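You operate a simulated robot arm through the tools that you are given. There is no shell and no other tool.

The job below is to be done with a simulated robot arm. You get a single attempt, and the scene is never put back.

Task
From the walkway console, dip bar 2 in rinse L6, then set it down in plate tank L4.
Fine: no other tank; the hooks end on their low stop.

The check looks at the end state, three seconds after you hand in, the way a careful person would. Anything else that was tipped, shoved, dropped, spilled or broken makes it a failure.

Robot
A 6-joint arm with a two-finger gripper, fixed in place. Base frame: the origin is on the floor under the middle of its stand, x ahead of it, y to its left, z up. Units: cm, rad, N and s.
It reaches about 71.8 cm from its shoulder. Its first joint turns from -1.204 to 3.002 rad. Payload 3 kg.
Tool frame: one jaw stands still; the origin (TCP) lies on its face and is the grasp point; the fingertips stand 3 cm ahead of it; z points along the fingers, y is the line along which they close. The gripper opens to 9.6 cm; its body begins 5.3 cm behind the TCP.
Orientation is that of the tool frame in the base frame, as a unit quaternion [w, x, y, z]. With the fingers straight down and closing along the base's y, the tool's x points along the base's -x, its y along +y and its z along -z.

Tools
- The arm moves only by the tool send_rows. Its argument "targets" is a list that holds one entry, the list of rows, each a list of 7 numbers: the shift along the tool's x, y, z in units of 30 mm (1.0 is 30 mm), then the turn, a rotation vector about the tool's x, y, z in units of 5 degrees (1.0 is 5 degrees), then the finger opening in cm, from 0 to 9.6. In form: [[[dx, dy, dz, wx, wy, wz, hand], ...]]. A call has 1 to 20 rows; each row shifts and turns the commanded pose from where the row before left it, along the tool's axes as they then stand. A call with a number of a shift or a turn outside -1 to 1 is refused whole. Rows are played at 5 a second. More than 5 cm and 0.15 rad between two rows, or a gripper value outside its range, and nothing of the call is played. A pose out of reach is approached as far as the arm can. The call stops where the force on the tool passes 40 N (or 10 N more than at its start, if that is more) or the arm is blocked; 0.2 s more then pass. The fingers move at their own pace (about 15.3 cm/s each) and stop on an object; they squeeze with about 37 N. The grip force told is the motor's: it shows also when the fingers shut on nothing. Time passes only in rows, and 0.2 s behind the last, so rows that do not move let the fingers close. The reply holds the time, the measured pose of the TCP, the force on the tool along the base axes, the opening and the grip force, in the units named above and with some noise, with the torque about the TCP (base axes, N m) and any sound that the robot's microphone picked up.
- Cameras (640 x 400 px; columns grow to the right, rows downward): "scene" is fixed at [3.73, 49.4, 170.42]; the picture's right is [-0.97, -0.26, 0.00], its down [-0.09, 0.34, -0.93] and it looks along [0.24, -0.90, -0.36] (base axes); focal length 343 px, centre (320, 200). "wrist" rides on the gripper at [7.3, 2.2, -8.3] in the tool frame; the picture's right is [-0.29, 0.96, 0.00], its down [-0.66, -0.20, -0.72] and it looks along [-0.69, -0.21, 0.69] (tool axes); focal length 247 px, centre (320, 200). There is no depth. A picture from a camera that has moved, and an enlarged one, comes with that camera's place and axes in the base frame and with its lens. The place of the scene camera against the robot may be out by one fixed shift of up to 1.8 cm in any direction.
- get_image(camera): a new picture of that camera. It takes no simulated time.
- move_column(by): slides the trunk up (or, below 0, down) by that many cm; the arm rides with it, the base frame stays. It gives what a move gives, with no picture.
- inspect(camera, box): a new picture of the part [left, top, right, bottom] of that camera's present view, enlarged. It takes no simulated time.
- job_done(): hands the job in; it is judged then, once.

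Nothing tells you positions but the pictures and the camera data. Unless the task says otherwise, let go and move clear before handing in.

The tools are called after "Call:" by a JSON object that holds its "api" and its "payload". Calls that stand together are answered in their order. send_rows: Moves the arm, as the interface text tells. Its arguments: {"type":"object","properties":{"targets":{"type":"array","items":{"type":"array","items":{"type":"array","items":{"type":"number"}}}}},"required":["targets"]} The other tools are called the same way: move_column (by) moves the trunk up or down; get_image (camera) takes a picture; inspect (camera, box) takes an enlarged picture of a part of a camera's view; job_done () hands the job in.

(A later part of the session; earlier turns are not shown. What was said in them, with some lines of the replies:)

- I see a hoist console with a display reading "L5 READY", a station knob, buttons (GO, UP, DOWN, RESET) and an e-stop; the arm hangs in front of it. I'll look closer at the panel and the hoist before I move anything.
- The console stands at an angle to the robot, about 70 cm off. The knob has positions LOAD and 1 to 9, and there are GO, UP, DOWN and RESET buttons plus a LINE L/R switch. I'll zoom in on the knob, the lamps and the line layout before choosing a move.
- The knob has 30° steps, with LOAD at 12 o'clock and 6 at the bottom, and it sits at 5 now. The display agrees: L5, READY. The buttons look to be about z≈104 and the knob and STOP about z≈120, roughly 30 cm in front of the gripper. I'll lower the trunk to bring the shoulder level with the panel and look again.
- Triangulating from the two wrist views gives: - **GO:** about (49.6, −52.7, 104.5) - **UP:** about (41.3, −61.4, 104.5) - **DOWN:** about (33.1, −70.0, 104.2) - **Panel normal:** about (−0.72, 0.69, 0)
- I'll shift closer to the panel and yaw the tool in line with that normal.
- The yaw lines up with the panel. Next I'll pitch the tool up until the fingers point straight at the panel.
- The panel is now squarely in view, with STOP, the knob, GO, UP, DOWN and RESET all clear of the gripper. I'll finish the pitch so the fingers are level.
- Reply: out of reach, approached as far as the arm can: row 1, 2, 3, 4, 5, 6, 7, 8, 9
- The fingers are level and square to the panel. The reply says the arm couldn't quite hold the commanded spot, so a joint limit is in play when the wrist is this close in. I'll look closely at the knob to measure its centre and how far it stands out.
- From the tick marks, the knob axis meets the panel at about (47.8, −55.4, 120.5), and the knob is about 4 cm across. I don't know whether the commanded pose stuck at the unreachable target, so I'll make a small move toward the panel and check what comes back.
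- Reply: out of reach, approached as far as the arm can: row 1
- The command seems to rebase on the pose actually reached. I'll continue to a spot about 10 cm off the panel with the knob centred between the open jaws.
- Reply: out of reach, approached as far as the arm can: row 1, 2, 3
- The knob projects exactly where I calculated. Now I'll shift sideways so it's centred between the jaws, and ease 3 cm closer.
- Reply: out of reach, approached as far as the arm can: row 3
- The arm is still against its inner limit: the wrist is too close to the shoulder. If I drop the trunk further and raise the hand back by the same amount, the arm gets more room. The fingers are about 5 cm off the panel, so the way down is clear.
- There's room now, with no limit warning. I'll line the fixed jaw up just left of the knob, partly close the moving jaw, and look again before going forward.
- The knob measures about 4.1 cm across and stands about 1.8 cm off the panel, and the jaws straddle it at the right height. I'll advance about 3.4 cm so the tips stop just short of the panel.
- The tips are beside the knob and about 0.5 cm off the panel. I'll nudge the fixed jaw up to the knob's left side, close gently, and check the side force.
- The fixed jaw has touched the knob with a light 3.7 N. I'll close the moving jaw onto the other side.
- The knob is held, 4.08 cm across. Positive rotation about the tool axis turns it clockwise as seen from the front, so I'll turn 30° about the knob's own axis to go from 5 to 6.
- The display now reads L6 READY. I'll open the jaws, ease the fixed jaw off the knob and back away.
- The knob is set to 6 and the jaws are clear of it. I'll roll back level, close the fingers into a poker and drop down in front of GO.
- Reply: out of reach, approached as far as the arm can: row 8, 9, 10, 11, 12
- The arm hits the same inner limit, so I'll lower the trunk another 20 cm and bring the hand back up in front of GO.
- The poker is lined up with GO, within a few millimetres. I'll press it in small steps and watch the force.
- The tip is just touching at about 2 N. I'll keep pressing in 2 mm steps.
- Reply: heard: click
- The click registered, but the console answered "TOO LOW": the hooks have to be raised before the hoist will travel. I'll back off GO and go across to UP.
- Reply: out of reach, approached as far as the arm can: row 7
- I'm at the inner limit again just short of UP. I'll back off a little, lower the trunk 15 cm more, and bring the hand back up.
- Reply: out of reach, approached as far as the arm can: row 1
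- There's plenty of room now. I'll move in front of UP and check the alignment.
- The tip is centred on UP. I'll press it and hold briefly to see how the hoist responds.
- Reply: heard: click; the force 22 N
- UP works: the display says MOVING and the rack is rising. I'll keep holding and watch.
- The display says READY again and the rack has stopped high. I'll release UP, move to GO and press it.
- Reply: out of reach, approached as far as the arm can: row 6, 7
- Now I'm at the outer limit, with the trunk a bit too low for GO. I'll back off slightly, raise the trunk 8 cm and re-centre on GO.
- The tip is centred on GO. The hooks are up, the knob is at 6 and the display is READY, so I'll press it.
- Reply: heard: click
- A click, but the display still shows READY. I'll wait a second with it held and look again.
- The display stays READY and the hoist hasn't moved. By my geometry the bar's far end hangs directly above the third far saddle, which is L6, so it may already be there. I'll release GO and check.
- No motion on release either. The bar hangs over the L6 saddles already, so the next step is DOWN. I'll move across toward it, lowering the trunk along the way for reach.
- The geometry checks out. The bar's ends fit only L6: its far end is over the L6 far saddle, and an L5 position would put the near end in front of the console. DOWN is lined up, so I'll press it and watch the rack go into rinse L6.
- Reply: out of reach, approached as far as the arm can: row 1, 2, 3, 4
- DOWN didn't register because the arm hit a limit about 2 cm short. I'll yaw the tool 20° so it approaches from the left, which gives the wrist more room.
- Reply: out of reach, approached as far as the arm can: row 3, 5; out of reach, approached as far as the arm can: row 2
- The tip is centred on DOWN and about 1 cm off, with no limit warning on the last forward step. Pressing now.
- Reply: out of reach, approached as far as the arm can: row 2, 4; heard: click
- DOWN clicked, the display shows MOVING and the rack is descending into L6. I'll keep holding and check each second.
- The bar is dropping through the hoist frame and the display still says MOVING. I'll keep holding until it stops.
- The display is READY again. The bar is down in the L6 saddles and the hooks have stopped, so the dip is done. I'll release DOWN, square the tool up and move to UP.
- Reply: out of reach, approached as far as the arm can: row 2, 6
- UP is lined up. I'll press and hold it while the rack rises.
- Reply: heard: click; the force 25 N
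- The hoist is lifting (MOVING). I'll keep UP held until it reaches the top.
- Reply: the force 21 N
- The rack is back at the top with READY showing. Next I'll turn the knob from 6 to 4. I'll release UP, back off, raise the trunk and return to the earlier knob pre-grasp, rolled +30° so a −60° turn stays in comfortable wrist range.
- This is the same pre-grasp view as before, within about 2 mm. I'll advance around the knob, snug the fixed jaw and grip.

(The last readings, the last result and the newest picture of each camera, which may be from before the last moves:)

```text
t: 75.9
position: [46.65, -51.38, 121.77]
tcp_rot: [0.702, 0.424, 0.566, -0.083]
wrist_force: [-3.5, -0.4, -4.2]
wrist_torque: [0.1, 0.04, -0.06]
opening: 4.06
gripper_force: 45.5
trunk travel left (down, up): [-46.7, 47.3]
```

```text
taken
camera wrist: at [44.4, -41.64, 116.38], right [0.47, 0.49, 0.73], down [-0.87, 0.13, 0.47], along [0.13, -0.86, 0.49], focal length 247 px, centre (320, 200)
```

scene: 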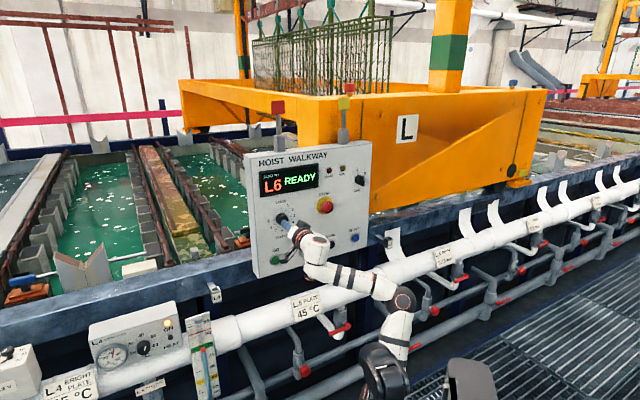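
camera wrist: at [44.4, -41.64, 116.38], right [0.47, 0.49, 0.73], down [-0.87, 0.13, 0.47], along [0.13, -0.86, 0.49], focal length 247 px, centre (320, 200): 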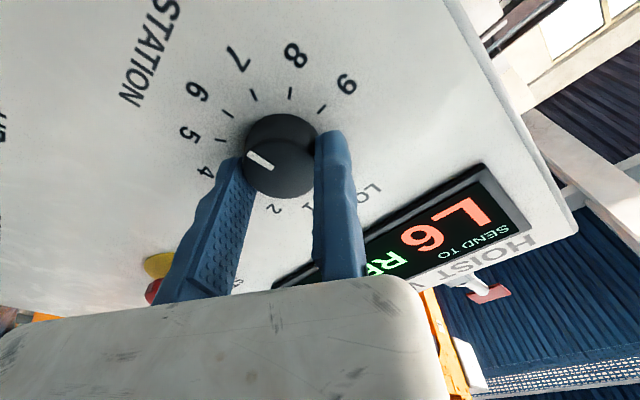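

The knob is gripped. I'll turn it 30° counter-clockwise first, which should show L5, and check before the second 30°.

Call:
{"api": "send_rows", "payload": {"targets": [[[0.0593, -0.0026, 0, 0, 0, -1, 3.5], [0.0593, -0.0026, 0, 0, 0, -1, 3.5], [0.0593, -0.0026, 0, 0, 0, -1, 3.5], [0.0593, -0.0026, 0, 0, 0, -1, 3.5], [0.0593, -0.0026, 0, 0, 0, -1, 3.5], [0.0593, -0.0026, 0, 0, 0, -1, 3.5], [0, 0, 0, 0, 0, 0, 3.5]]]}}

Call:
{"api": "get_image", "payload": {"camera": "wrist"}}

Call:
{"api": "inspect", "payload": {"camera": "scene", "box": [245, 150, 385, 260]}}

```text
t: 77.5
position: [46.92, -51.16, 120.59]
tcp_rot: [0.657, 0.261, 0.657, -0.262]
wrist_force: [2.0, -3.0, 1.7]
wrist_torque: [0.01, -0.04, 0.05]
opening: 4.03
gripper_force: 44.6
trunk travel left (down, up): [-46.7, 47.3]
```

```text
taken
camera wrist: at [42.3, -43.85, 113.24], right [0.66, 0.69, 0.29], down [-0.66, 0.35, 0.66], along [0.35, -0.63, 0.69], focal length 247 px, centre (320, 200)
```

wrist: 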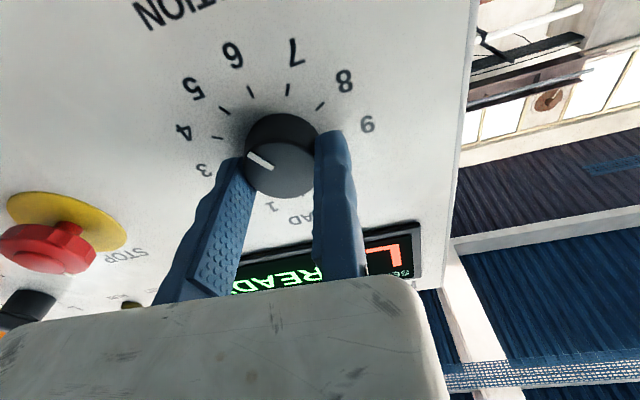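

```text
3.64 times, centred on (315, 205) of scene
camera zoom: at [3.73, 49.4, 170.42], right [-0.97, -0.26, 0.0], down [-0.09, 0.34, -0.93], along [0.24, -0.9, -0.36], focal length 1249 px, centre (338, 182)
```

zoom: 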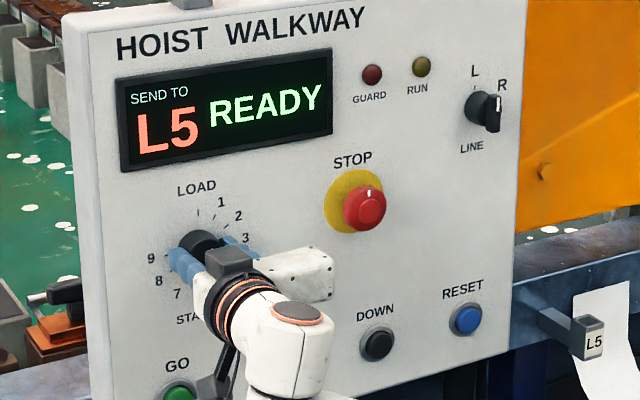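

The display reads L5, as expected. Another 30° the same way should give L4.

Call:
{"api": "send_rows", "payload": {"targets": [[[0.0593, -0.0026, 0, 0, 0, -1, 3.5], [0.0593, -0.0026, 0, 0, 0, -1, 3.5], [0.0593, -0.0026, 0, 0, 0, -1, 3.5], [0.0593, -0.0026, 0, 0, 0, -1, 3.5], [0.0593, -0.0026, 0, 0, 0, -1, 3.5], [0.0593, -0.0026, 0, 0, 0, -1, 3.5], [0, 0, 0, 0, 0, 0, 3.5]]]}}

Call:
{"api": "get_image", "payload": {"camera": "wrist"}}

Call:
{"api": "inspect", "payload": {"camera": "scene", "box": [245, 150, 385, 260]}}

```text
t: 79.1
position: [46.59, -51.31, 119.66]
tcp_rot: [0.566, 0.084, 0.702, -0.425]
wrist_force: [9.4, -5.1, 15.1]
wrist_torque: [-0.45, -0.07, -0.08]
opening: 4.02
gripper_force: 45.0
trunk travel left (down, up): [-46.7, 47.3]
```

```text
taken
camera wrist: at [39.39, -46.87, 112.06], right [0.67, 0.71, -0.23], down [-0.42, 0.61, 0.67], along [0.61, -0.36, 0.71], focal length 247 px, centre (320, 200)
```

wrist: 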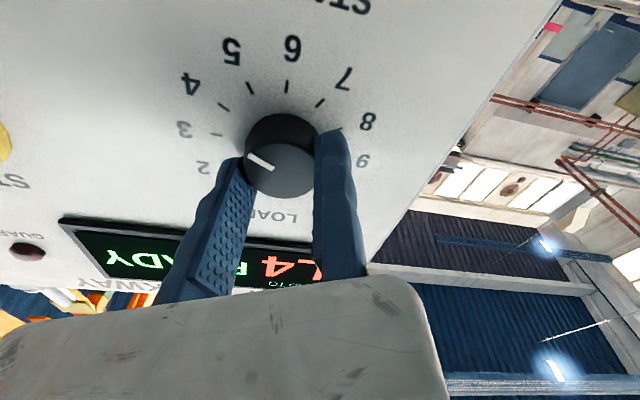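

```text
3.64 times, centred on (315, 205) of scene
camera zoom: at [3.73, 49.4, 170.42], right [-0.97, -0.26, 0.0], down [-0.09, 0.34, -0.93], along [0.24, -0.9, -0.36], focal length 1249 px, centre (338, 182)
```

zoom: 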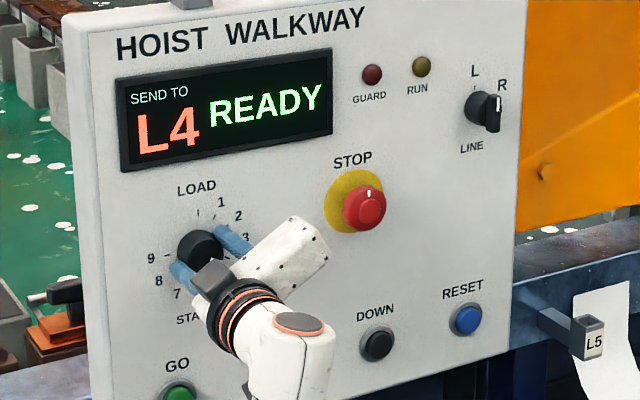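

L4 READY. I'll release the knob and back away, then confirm the setting holds.

Call:
{"api": "send_rows", "payload": {"targets": [[[0, 0, 0, 0, 0, 0, 6.0], [0, 0.1, 0, 0, 0, 0, 6.0], [0, 0, -0.5, 0, 0, 0, 6.0], [0, 0, -0.5, 0, 0, 0, 6.0], [0, 0, -0.5, 0, 0, 0, 6.0], [0, 0, -0.3, 0, 0, 0, 6.0], [0, 0, 0, 0, 0, 1, 4.0], [0, 0, 0, 0, 0, 1, 2.0], [0, 0, 0, 0, 0, 1, 0], [0, 0, 0, 0, 0, 1, 0], [0, 0, 0, 0, 0, 1, 0], [0, 0, 0, 0, 0, 1, 0], [0, 0, 0, 0, 0, 0, 0]]]}}

Call:
{"api": "get_image", "payload": {"camera": "wrist"}}

Call:
{"api": "get_image", "payload": {"camera": "scene"}}

```text
t: 81.9
position: [42.91, -47.36, 119.4]
tcp_rot: [0.657, 0.263, 0.656, -0.261]
wrist_force: [-1.4, -0.2, -0.1]
wrist_torque: [0.0, 0.01, 0.03]
opening: 0.0
gripper_force: 33.3
trunk travel left (down, up): [-46.7, 47.3]
```

```text
taken
camera wrist: at [38.37, -40.06, 112.05], right [0.66, 0.69, 0.3], down [-0.66, 0.35, 0.66], along [0.35, -0.63, 0.69], focal length 247 px, centre (320, 200)
```

wrist: 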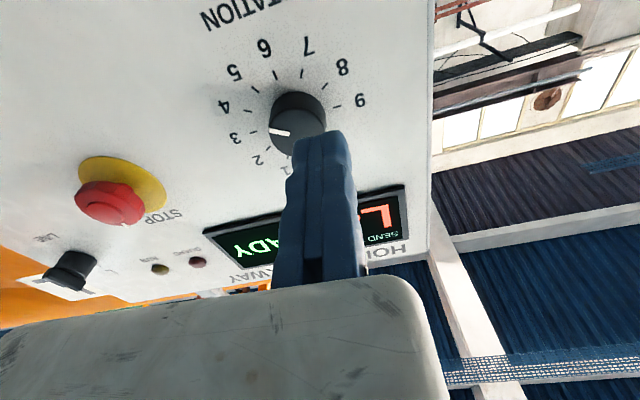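

```text
taken
```

scene: 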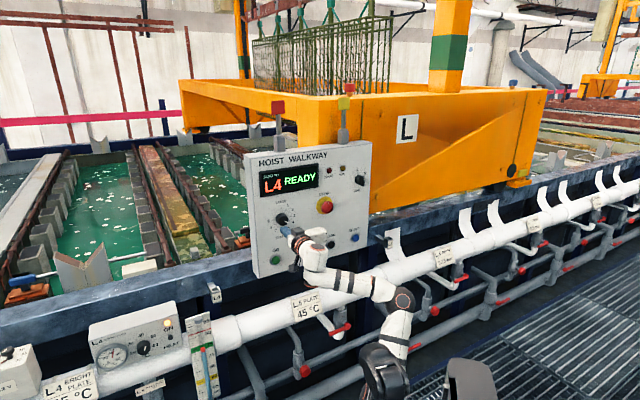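

L4 READY holds. I'll lower the trunk and move in front of GO.

Call:
{"api": "move_column", "payload": {"by": -12}}

Call:
{"api": "send_rows", "payload": {"targets": [[[0.55, 0.2, 0, 0, 0, 0, 0], [0.55, 0.2, 0.4, 0, 0, 0, 0], [0, 0, 0.6, 0, 0, 0, 0], [0, 0, 0.4, 0, 0, 0, 0], [0, 0, 0, 0, 0, 0, 0]]]}}

Call:
{"api": "get_image", "payload": {"camera": "wrist"}}

```text
t: 83.4
position: [42.91, -47.33, 107.38]
tcp_rot: [0.657, 0.261, 0.657, -0.262]
wrist_force: [-0.4, -0.5, 0.7]
wrist_torque: [0.02, 0.01, 0.02]
opening: 0.03
gripper_force: 33.2
trunk travel left (down, up): [-34.7, 59.3]
```

```text
t: 84.6
position: [46.84, -49.45, 103.94]
tcp_rot: [0.657, 0.263, 0.656, -0.262]
wrist_force: [0.1, -1.3, -0.1]
wrist_torque: [0.0, -0.06, 0.01]
opening: 0.0
gripper_force: 33.1
trunk travel left (down, up): [-34.7, 59.3]
```

```text
taken
camera wrist: at [42.34, -42.17, 96.61], right [0.66, 0.69, 0.29], down [-0.66, 0.35, 0.66], along [0.35, -0.63, 0.69], focal length 247 px, centre (320, 200)
```

wrist: 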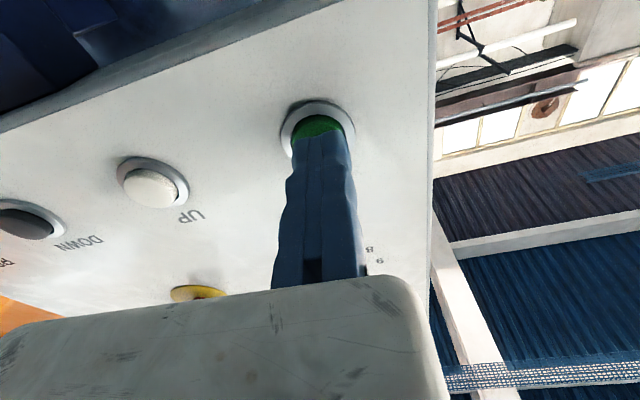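

The tip is within a few millimetres of GO's centre. Before pressing, the hoist path toward L4 is clear: the rack is up and the L4 saddles are empty. Pressing GO.

Call:
{"api": "send_rows", "payload": {"targets": [[[0, -0.13, 0.3, 0, 0, 0, 0], [0, 0, 0.1, 0, 0, 0, 0], [0, 0, 0.1, 0, 0, 0, 0], [0, 0, 0.06, 0, 0, 0, 0]]]}}

Call:
{"api": "get_image", "payload": {"camera": "scene"}}

```text
t: 85.6
position: [47.5, -50.79, 104.12]
tcp_rot: [0.657, 0.263, 0.656, -0.263]
wrist_force: [-3.0, 3.5, -2.2]
wrist_torque: [0.08, 0.09, 0.01]
opening: 0.61
gripper_force: 32.9
trunk travel left (down, up): [-34.7, 59.3]
heard: click
```

```text
taken
```

scene: 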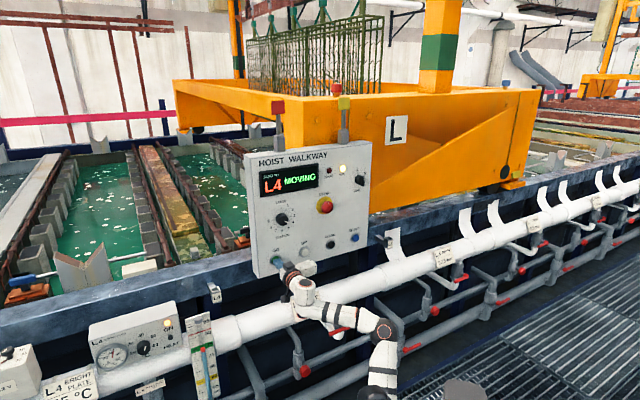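

The hoist is travelling toward L4 (MOVING). I'll keep GO held and watch.

Call:
{"api": "send_rows", "payload": {"targets": [[[0, 0, 0, 0, 0, 0, 0], [0, 0, 0, 0, 0, 0, 0], [0, 0, 0, 0, 0, 0, 0], [0, 0, 0, 0, 0, 0, 0], [0, 0, 0, 0, 0, 0, 0]]]}}

Call:
{"api": "get_image", "payload": {"camera": "scene"}}

```text
t: 86.8
position: [47.6, -50.82, 104.16]
tcp_rot: [0.657, 0.262, 0.656, -0.262]
wrist_force: [-2.9, 2.5, -0.4]
wrist_torque: [0.07, 0.0, 0.0]
opening: 0.62
gripper_force: 32.8
trunk travel left (down, up): [-34.7, 59.3]
```

```text
taken
```

scene: 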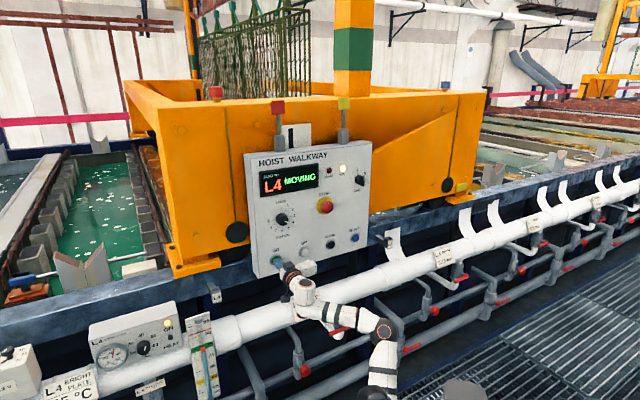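

Call:
{"api": "send_rows", "payload": {"targets": [[[0, 0, 0, 0, 0, 0, 0], [0, 0, 0, 0, 0, 0, 0], [0, 0, 0, 0, 0, 0, 0], [0, 0, 0, 0, 0, 0, 0], [0, 0, 0, 0, 0, 0, 0]]]}}

Call:
{"api": "get_image", "payload": {"camera": "scene"}}

```text
t: 88.0
position: [47.66, -50.82, 104.22]
tcp_rot: [0.657, 0.263, 0.656, -0.263]
wrist_force: [-3.0, 3.7, 0.1]
wrist_torque: [0.0, -0.03, -0.01]
opening: 0.6
gripper_force: 33.1
trunk travel left (down, up): [-34.7, 59.3]
```

```text
taken
```

scene: 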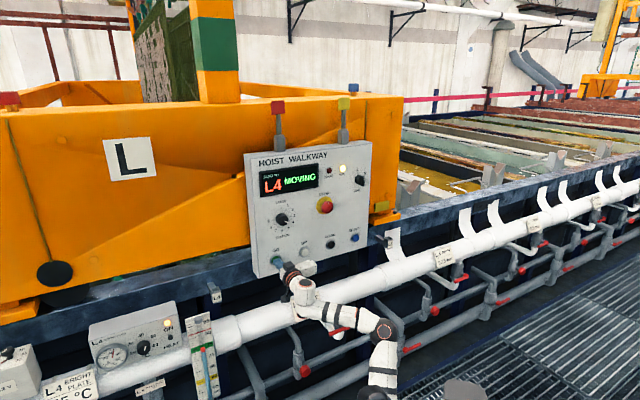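

Call:
{"api": "send_rows", "payload": {"targets": [[[0, 0, 0, 0, 0, 0, 0], [0, 0, 0, 0, 0, 0, 0], [0, 0, 0, 0, 0, 0, 0]]]}}

Call:
{"api": "get_image", "payload": {"camera": "scene"}}

```text
t: 88.8
position: [47.61, -50.83, 104.2]
tcp_rot: [0.657, 0.262, 0.656, -0.262]
wrist_force: [-2.9, 3.5, -0.2]
wrist_torque: [0.03, 0.04, 0.01]
opening: 0.59
gripper_force: 33.6
trunk travel left (down, up): [-34.7, 59.3]
```

```text
taken
```

scene: 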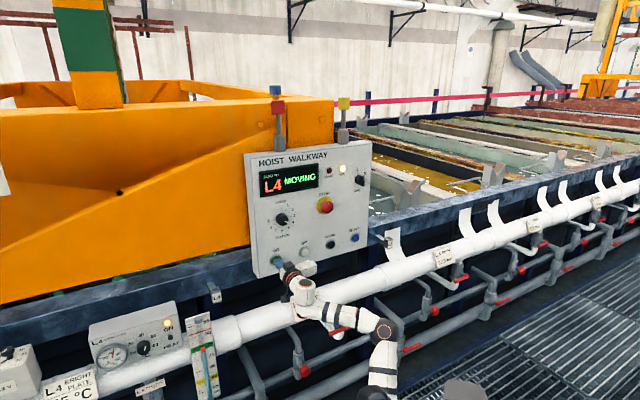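

Call:
{"api": "send_rows", "payload": {"targets": [[[0, 0, 0, 0, 0, 0, 0], [0, 0, 0, 0, 0, 0, 0], [0, 0, 0, 0, 0, 0, 0]]]}}

Call:
{"api": "get_image", "payload": {"camera": "scene"}}

```text
t: 89.6
position: [47.48, -50.75, 104.09]
tcp_rot: [0.657, 0.263, 0.656, -0.263]
wrist_force: [-2.7, 2.4, 0.1]
wrist_torque: [-0.01, 0.0, -0.03]
opening: 0.6
gripper_force: 33.3
trunk travel left (down, up): [-34.7, 59.3]
```

```text
taken
```

scene: 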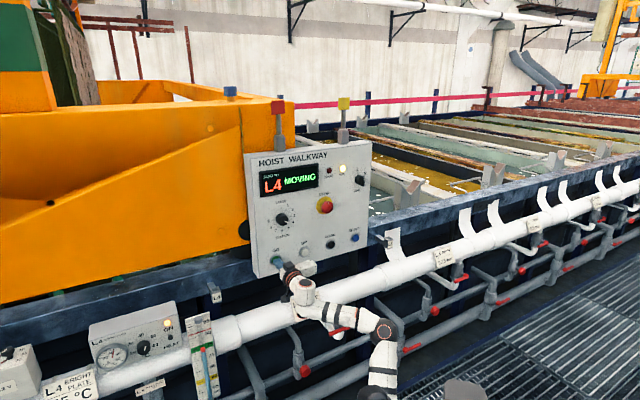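

Call:
{"api": "send_rows", "payload": {"targets": [[[0, 0, 0, 0, 0, 0, 0], [0, 0, 0, 0, 0, 0, 0], [0, 0, 0, 0, 0, 0, 0]]]}}

Call:
{"api": "get_image", "payload": {"camera": "scene"}}

```text
t: 90.4
position: [47.68, -50.79, 104.27]
tcp_rot: [0.657, 0.263, 0.656, -0.263]
wrist_force: [-2.4, 3.4, 0.4]
wrist_torque: [-0.04, 0.0, -0.04]
opening: 0.59
gripper_force: 33.3
trunk travel left (down, up): [-34.7, 59.3]
```

```text
taken
```

scene: 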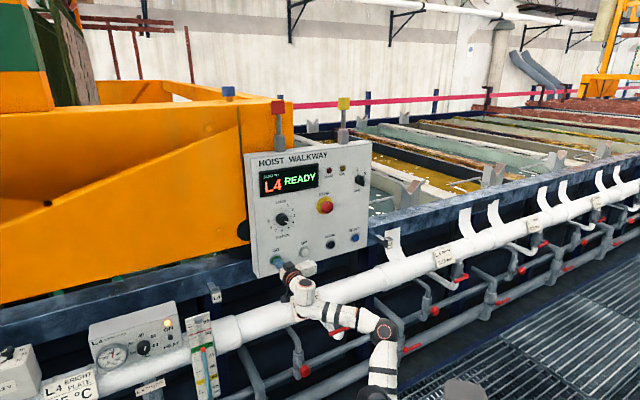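

The display is READY and the hoist has stopped two stations along, at L4. I'll release GO, lower the trunk a little, and go to DOWN with the 20° yaw already applied.

Call:
{"api": "send_rows", "payload": {"targets": [[[0, 0, -0.6, 0, 0, 0, 0], [0, 0, -0.7, 0, 0, 0, 0], [0, 0, 0, 0, 0, 0, 0]]]}}

Call:
{"api": "move_column", "payload": {"by": -6}}

Call:
{"api": "send_rows", "payload": {"targets": [[[0, 0, 0, 1, 0, 0, 0], [0, 0, 0, 1, 0, 0, 0], [0, 0, 0, 1, 0, 0, 0], [0, 0, 0, 1, 0, 0, 0], [-0.28, -0.967, 0.372, 0, 0, 0, 0], [-0.28, -0.967, 0.372, 0, 0, 0, 0], [-0.28, -0.967, 0.372, 0, 0, 0, 0], [-0.28, -0.967, 0.372, 0, 0, 0, 0], [-0.28, -0.967, 0.372, 0, 0, 0, 0], [-0.28, -0.967, 0.372, 0, 0, 0, 0], [-0.28, -0.967, 0.372, 0, 0, 0, 0], [0, 0, 0, 0, 0, 0, 0]]]}}

Call:
{"api": "get_image", "payload": {"camera": "wrist"}}

Call:
{"api": "get_image", "payload": {"camera": "scene"}}

```text
t: 91.2
position: [44.83, -48.18, 104.23]
tcp_rot: [0.656, 0.262, 0.657, -0.263]
wrist_force: [-0.4, 0.1, 0.9]
wrist_torque: [0.02, 0.02, 0.02]
opening: 0.0
gripper_force: 32.9
trunk travel left (down, up): [-34.7, 59.3]
```

```text
t: 92.2
position: [44.9, -48.16, 98.22]
tcp_rot: [0.656, 0.263, 0.657, -0.263]
wrist_force: [1.1, 0.2, 0.1]
wrist_torque: [-0.02, 0.0, -0.02]
opening: 0.01
gripper_force: 33.0
trunk travel left (down, up): [-28.7, 65.3]
```

```text
t: 94.8
position: [29.91, -64.31, 104.15]
tcp_rot: [0.601, 0.373, 0.601, -0.373]
wrist_force: [0.1, -0.2, 0.0]
wrist_torque: [-0.03, 0.05, -0.01]
opening: 0.01
gripper_force: 33.3
trunk travel left (down, up): [-28.7, 65.3]
```

```text
taken
camera wrist: at [28.2, -55.9, 96.77], right [0.86, 0.43, 0.29], down [-0.5, 0.56, 0.66], along [0.12, -0.71, 0.69], focal length 247 px, centre (320, 200)
```

wrist: 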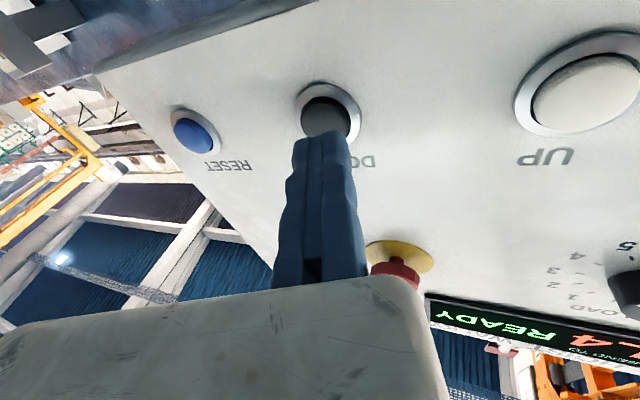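

```text
taken
```

scene: 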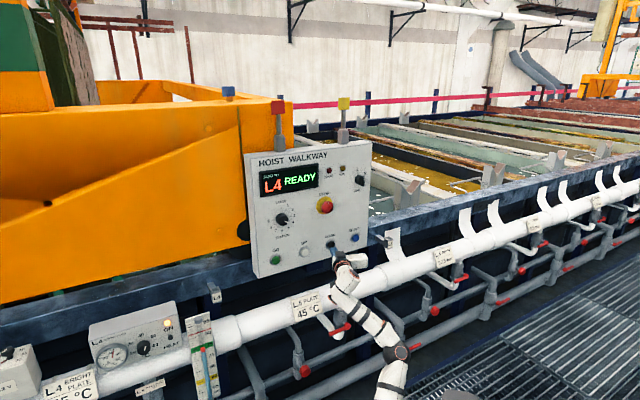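

DOWN is well centred, with no limits in the way. The hoist is steady at L4, so I'll press DOWN to lower bar 2 into L4.

Call:
{"api": "send_rows", "payload": {"targets": [[[0, 0.05, 0.4, 0, 0, 0, 0], [0, 0.05, 0.4, 0, 0, 0, 0], [0, 0, 0.1, 0, 0, 0, 0], [0, 0, 0.1, 0, 0, 0, 0], [0, 0, 0.06, 0, 0, 0, 0]]]}}

Call:
{"api": "get_image", "payload": {"camera": "scene"}}

```text
t: 96.0
position: [31.68, -66.66, 104.36]
tcp_rot: [0.602, 0.372, 0.6, -0.373]
wrist_force: [-5.7, 10.8, -3.7]
wrist_torque: [0.05, 0.07, 0.1]
opening: 0.0
gripper_force: 33.6
trunk travel left (down, up): [-28.7, 65.3]
heard: click
```

```text
taken
```

scene: 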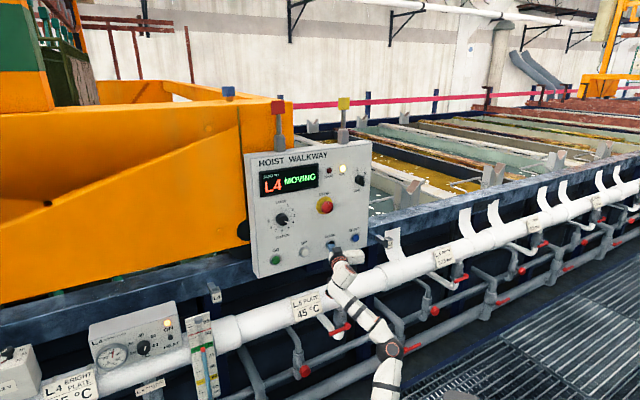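

It is MOVING down at L4. The full descent took about 4–5 s in L6, so I'll hold for that long and more.

Call:
{"api": "send_rows", "payload": {"targets": [[[0, 0, 0, 0, 0, 0, 0], [0, 0, 0, 0, 0, 0, 0], [0, 0, 0, 0, 0, 0, 0], [0, 0, 0, 0, 0, 0, 0], [0, 0, 0, 0, 0, 0, 0], [0, 0, 0, 0, 0, 0, 0], [0, 0, 0, 0, 0, 0, 0], [0, 0, 0, 0, 0, 0, 0], [0, 0, 0, 0, 0, 0, 0], [0, 0, 0, 0, 0, 0, 0]]]}}

Call:
{"api": "get_image", "payload": {"camera": "scene"}}

```text
t: 98.2
position: [31.52, -66.72, 104.22]
tcp_rot: [0.603, 0.373, 0.599, -0.373]
wrist_force: [-7.2, 6.5, 0.2]
wrist_torque: [-0.01, -0.01, 0.0]
opening: 0.0
gripper_force: 33.6
trunk travel left (down, up): [-28.7, 65.3]
```

```text
taken
```

scene: 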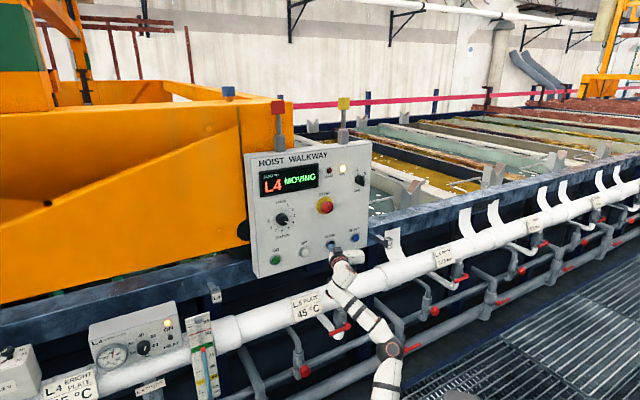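

Call:
{"api": "send_rows", "payload": {"targets": [[[0, 0, 0, 0, 0, 0, 0], [0, 0, 0, 0, 0, 0, 0], [0, 0, 0, 0, 0, 0, 0], [0, 0, 0, 0, 0, 0, 0], [0, 0, 0, 0, 0, 0, 0], [0, 0, 0, 0, 0, 0, 0], [0, 0, 0, 0, 0, 0, 0], [0, 0, 0, 0, 0, 0, 0], [0, 0, 0, 0, 0, 0, 0], [0, 0, 0, 0, 0, 0, 0]]]}}

Call:
{"api": "get_image", "payload": {"camera": "scene"}}

```text
t: 100.4
position: [31.56, -66.77, 104.32]
tcp_rot: [0.602, 0.373, 0.6, -0.373]
wrist_force: [-7.7, 7.4, -0.5]
wrist_torque: [0.0, -0.01, -0.01]
opening: 0.0
gripper_force: 32.9
trunk travel left (down, up): [-28.7, 65.3]
```

```text
taken
```

scene: 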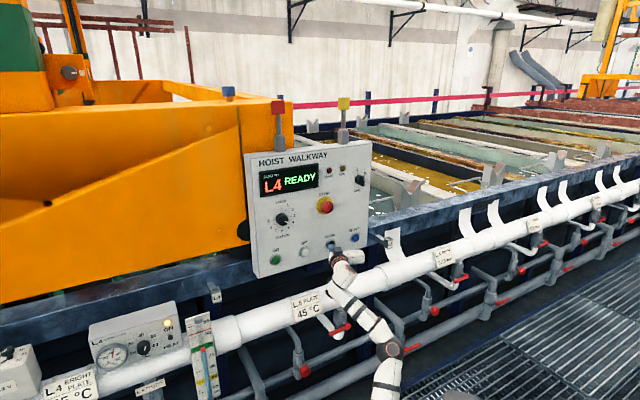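

The display is READY with DOWN still held, so the hooks have reached the low stop. I'll hold a moment longer to be sure, then release and back well away.

Call:
{"api": "send_rows", "payload": {"targets": [[[0, 0, 0, 0, 0, 0, 0], [0, 0, 0, 0, 0, 0, 0], [0, 0, 0, 0, 0, 0, 0], [0, 0, 0, 0, 0, 0, 0], [0, 0, 0, 0, 0, 0, 0]]]}}

Call:
{"api": "inspect", "payload": {"camera": "scene", "box": [0, 0, 380, 240]}}

Call:
{"api": "inspect", "payload": {"camera": "scene", "box": [240, 140, 400, 290]}}

```text
t: 101.6
position: [31.48, -66.7, 104.34]
tcp_rot: [0.602, 0.372, 0.6, -0.372]
wrist_force: [-6.8, 7.1, 0.4]
wrist_torque: [-0.01, -0.02, -0.01]
opening: 0.02
gripper_force: 32.7
trunk travel left (down, up): [-28.7, 65.3]
```

```text
1.67 times, centred on (190, 120) of scene
camera zoom: at [3.73, 49.4, 170.42], right [-0.97, -0.26, 0.0], down [-0.09, 0.34, -0.93], along [0.24, -0.9, -0.36], focal length 572 px, centre (537, 333)
```

zoom: 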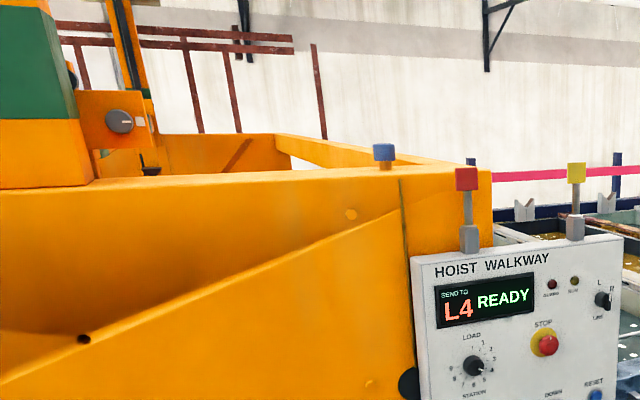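

```text
2.67 times, centred on (320, 215) of scene
camera zoom: at [3.73, 49.4, 170.42], right [-0.97, -0.26, 0.0], down [-0.09, 0.34, -0.93], along [0.24, -0.9, -0.36], focal length 916 px, centre (320, 160)
```

zoom: 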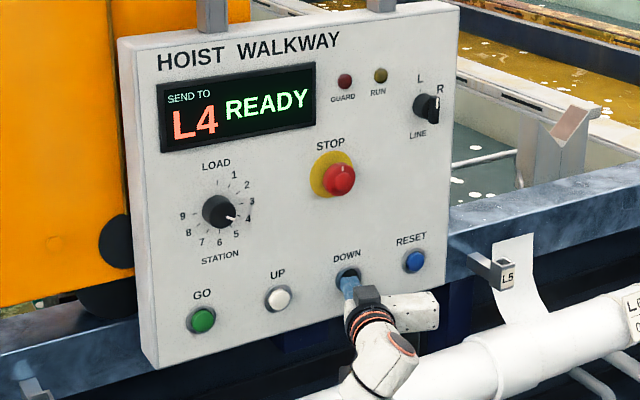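

All steady: L4 READY, RUN lamp off. I'll back the hand away from the panel.

Call:
{"api": "send_rows", "payload": {"targets": [[[0, 0, -0.6, 0, 0, 0, 0], [0, 0, -0.6, 0, 0, 0, 0], [0, 0.4, -0.7, -1, 0, 0, 0], [0, 0.4, -0.5, -1, 0, 0, 0], [0, 0.4, 0, -1, 0, 0, 0], [0, 0.4, 0, -1, 0, 0, 0], [0, 0, 0, 0, 0, 0, 0]]]}}

Call:
{"api": "get_image", "payload": {"camera": "scene"}}

Call:
{"api": "get_image", "payload": {"camera": "wrist"}}

```text
t: 103.2
position: [32.34, -57.82, 104.07]
tcp_rot: [0.657, 0.262, 0.657, -0.262]
wrist_force: [0.2, 0.3, -0.2]
wrist_torque: [-0.01, 0.03, -0.01]
opening: 0.01
gripper_force: 33.6
trunk travel left (down, up): [-28.7, 65.3]
```

```text
taken
```

scene: 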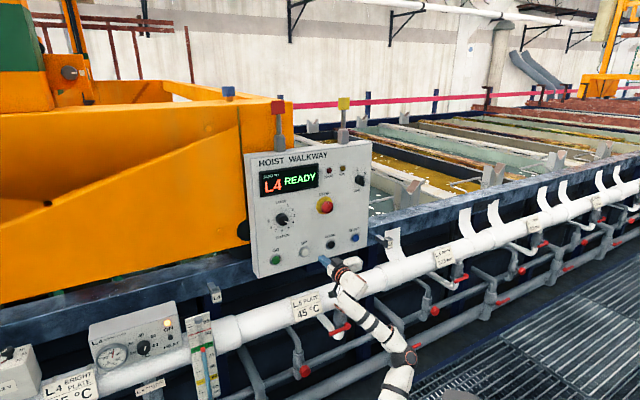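

```text
taken
camera wrist: at [27.82, -50.49, 96.67], right [0.66, 0.69, 0.29], down [-0.66, 0.35, 0.66], along [0.35, -0.63, 0.69], focal length 247 px, centre (320, 200)
```

wrist: 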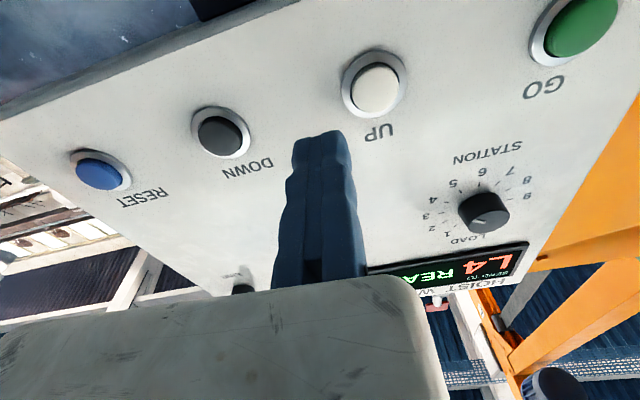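

Everything looks in order: the hoist is at L4 with the hooks on the low stop, the display reads READY, and the console is undisturbed. I'll pull the hand back a bit further and take one last look.

Call:
{"api": "send_rows", "payload": {"targets": [[[0, 0.8, -0.4, 0, 0, 0, 2], [0, 0.8, -0.4, 0, 0, 0, 2], [0, 0.8, -0.4, 0, 0, 0, 2], [0, 0, 0, 0, 0, 0, 2], [0, 0, 0, 0, 0, 0, 2]]]}}

Call:
{"api": "get_image", "payload": {"camera": "scene"}}

```text
t: 104.4
position: [34.77, -50.02, 104.04]
tcp_rot: [0.656, 0.263, 0.657, -0.263]
wrist_force: [-0.6, 0.4, -0.2]
wrist_torque: [0.0, 0.01, -0.02]
opening: 2.03
gripper_force: 0.1
trunk travel left (down, up): [-28.7, 65.3]
```

```text
taken
```

scene: 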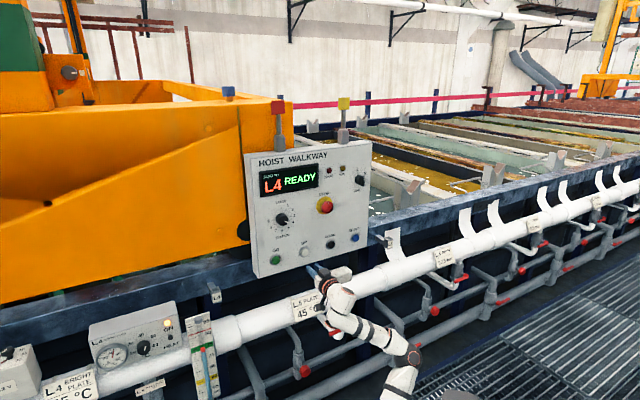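

The hand is clear of the console. Bar 2 was dipped in L6, lifted, carried to L4 and lowered there until the hooks stopped; the display shows L4 READY and nothing else was touched. I'm handing in the job.

Call:
{"api": "job_done", "payload": {}}

```text
The job is handed in.
```

I dipped bar 2 in rinse L6, then lowered it into plate tank L4 and handed the job in. No other tank was used.

- **Dip in L6:** The hoist was already over L6, so pressing GO with the knob at 6 caused no travel. I raised the hooks, lowered the bar fully until it stopped in the L6 saddles, then lifted it back to the top.
- **Set down in L4:** I turned the knob to 4 and sent the hoist across. I then held DOWN until the display went from MOVING to READY and stayed there with the button still pressed, so the hooks are on their low stop.
- **Not seen directly:** The hoist's side frame hides the L4 saddles, so I couldn't see the bar resting in them. I'm relying on the display and on the descent taking about as long as it did in L6.

The first GO press came back "TOO LOW" because the hooks weren't up yet; nothing moved. The hand is clear of the console, and I saw nothing else disturbed.
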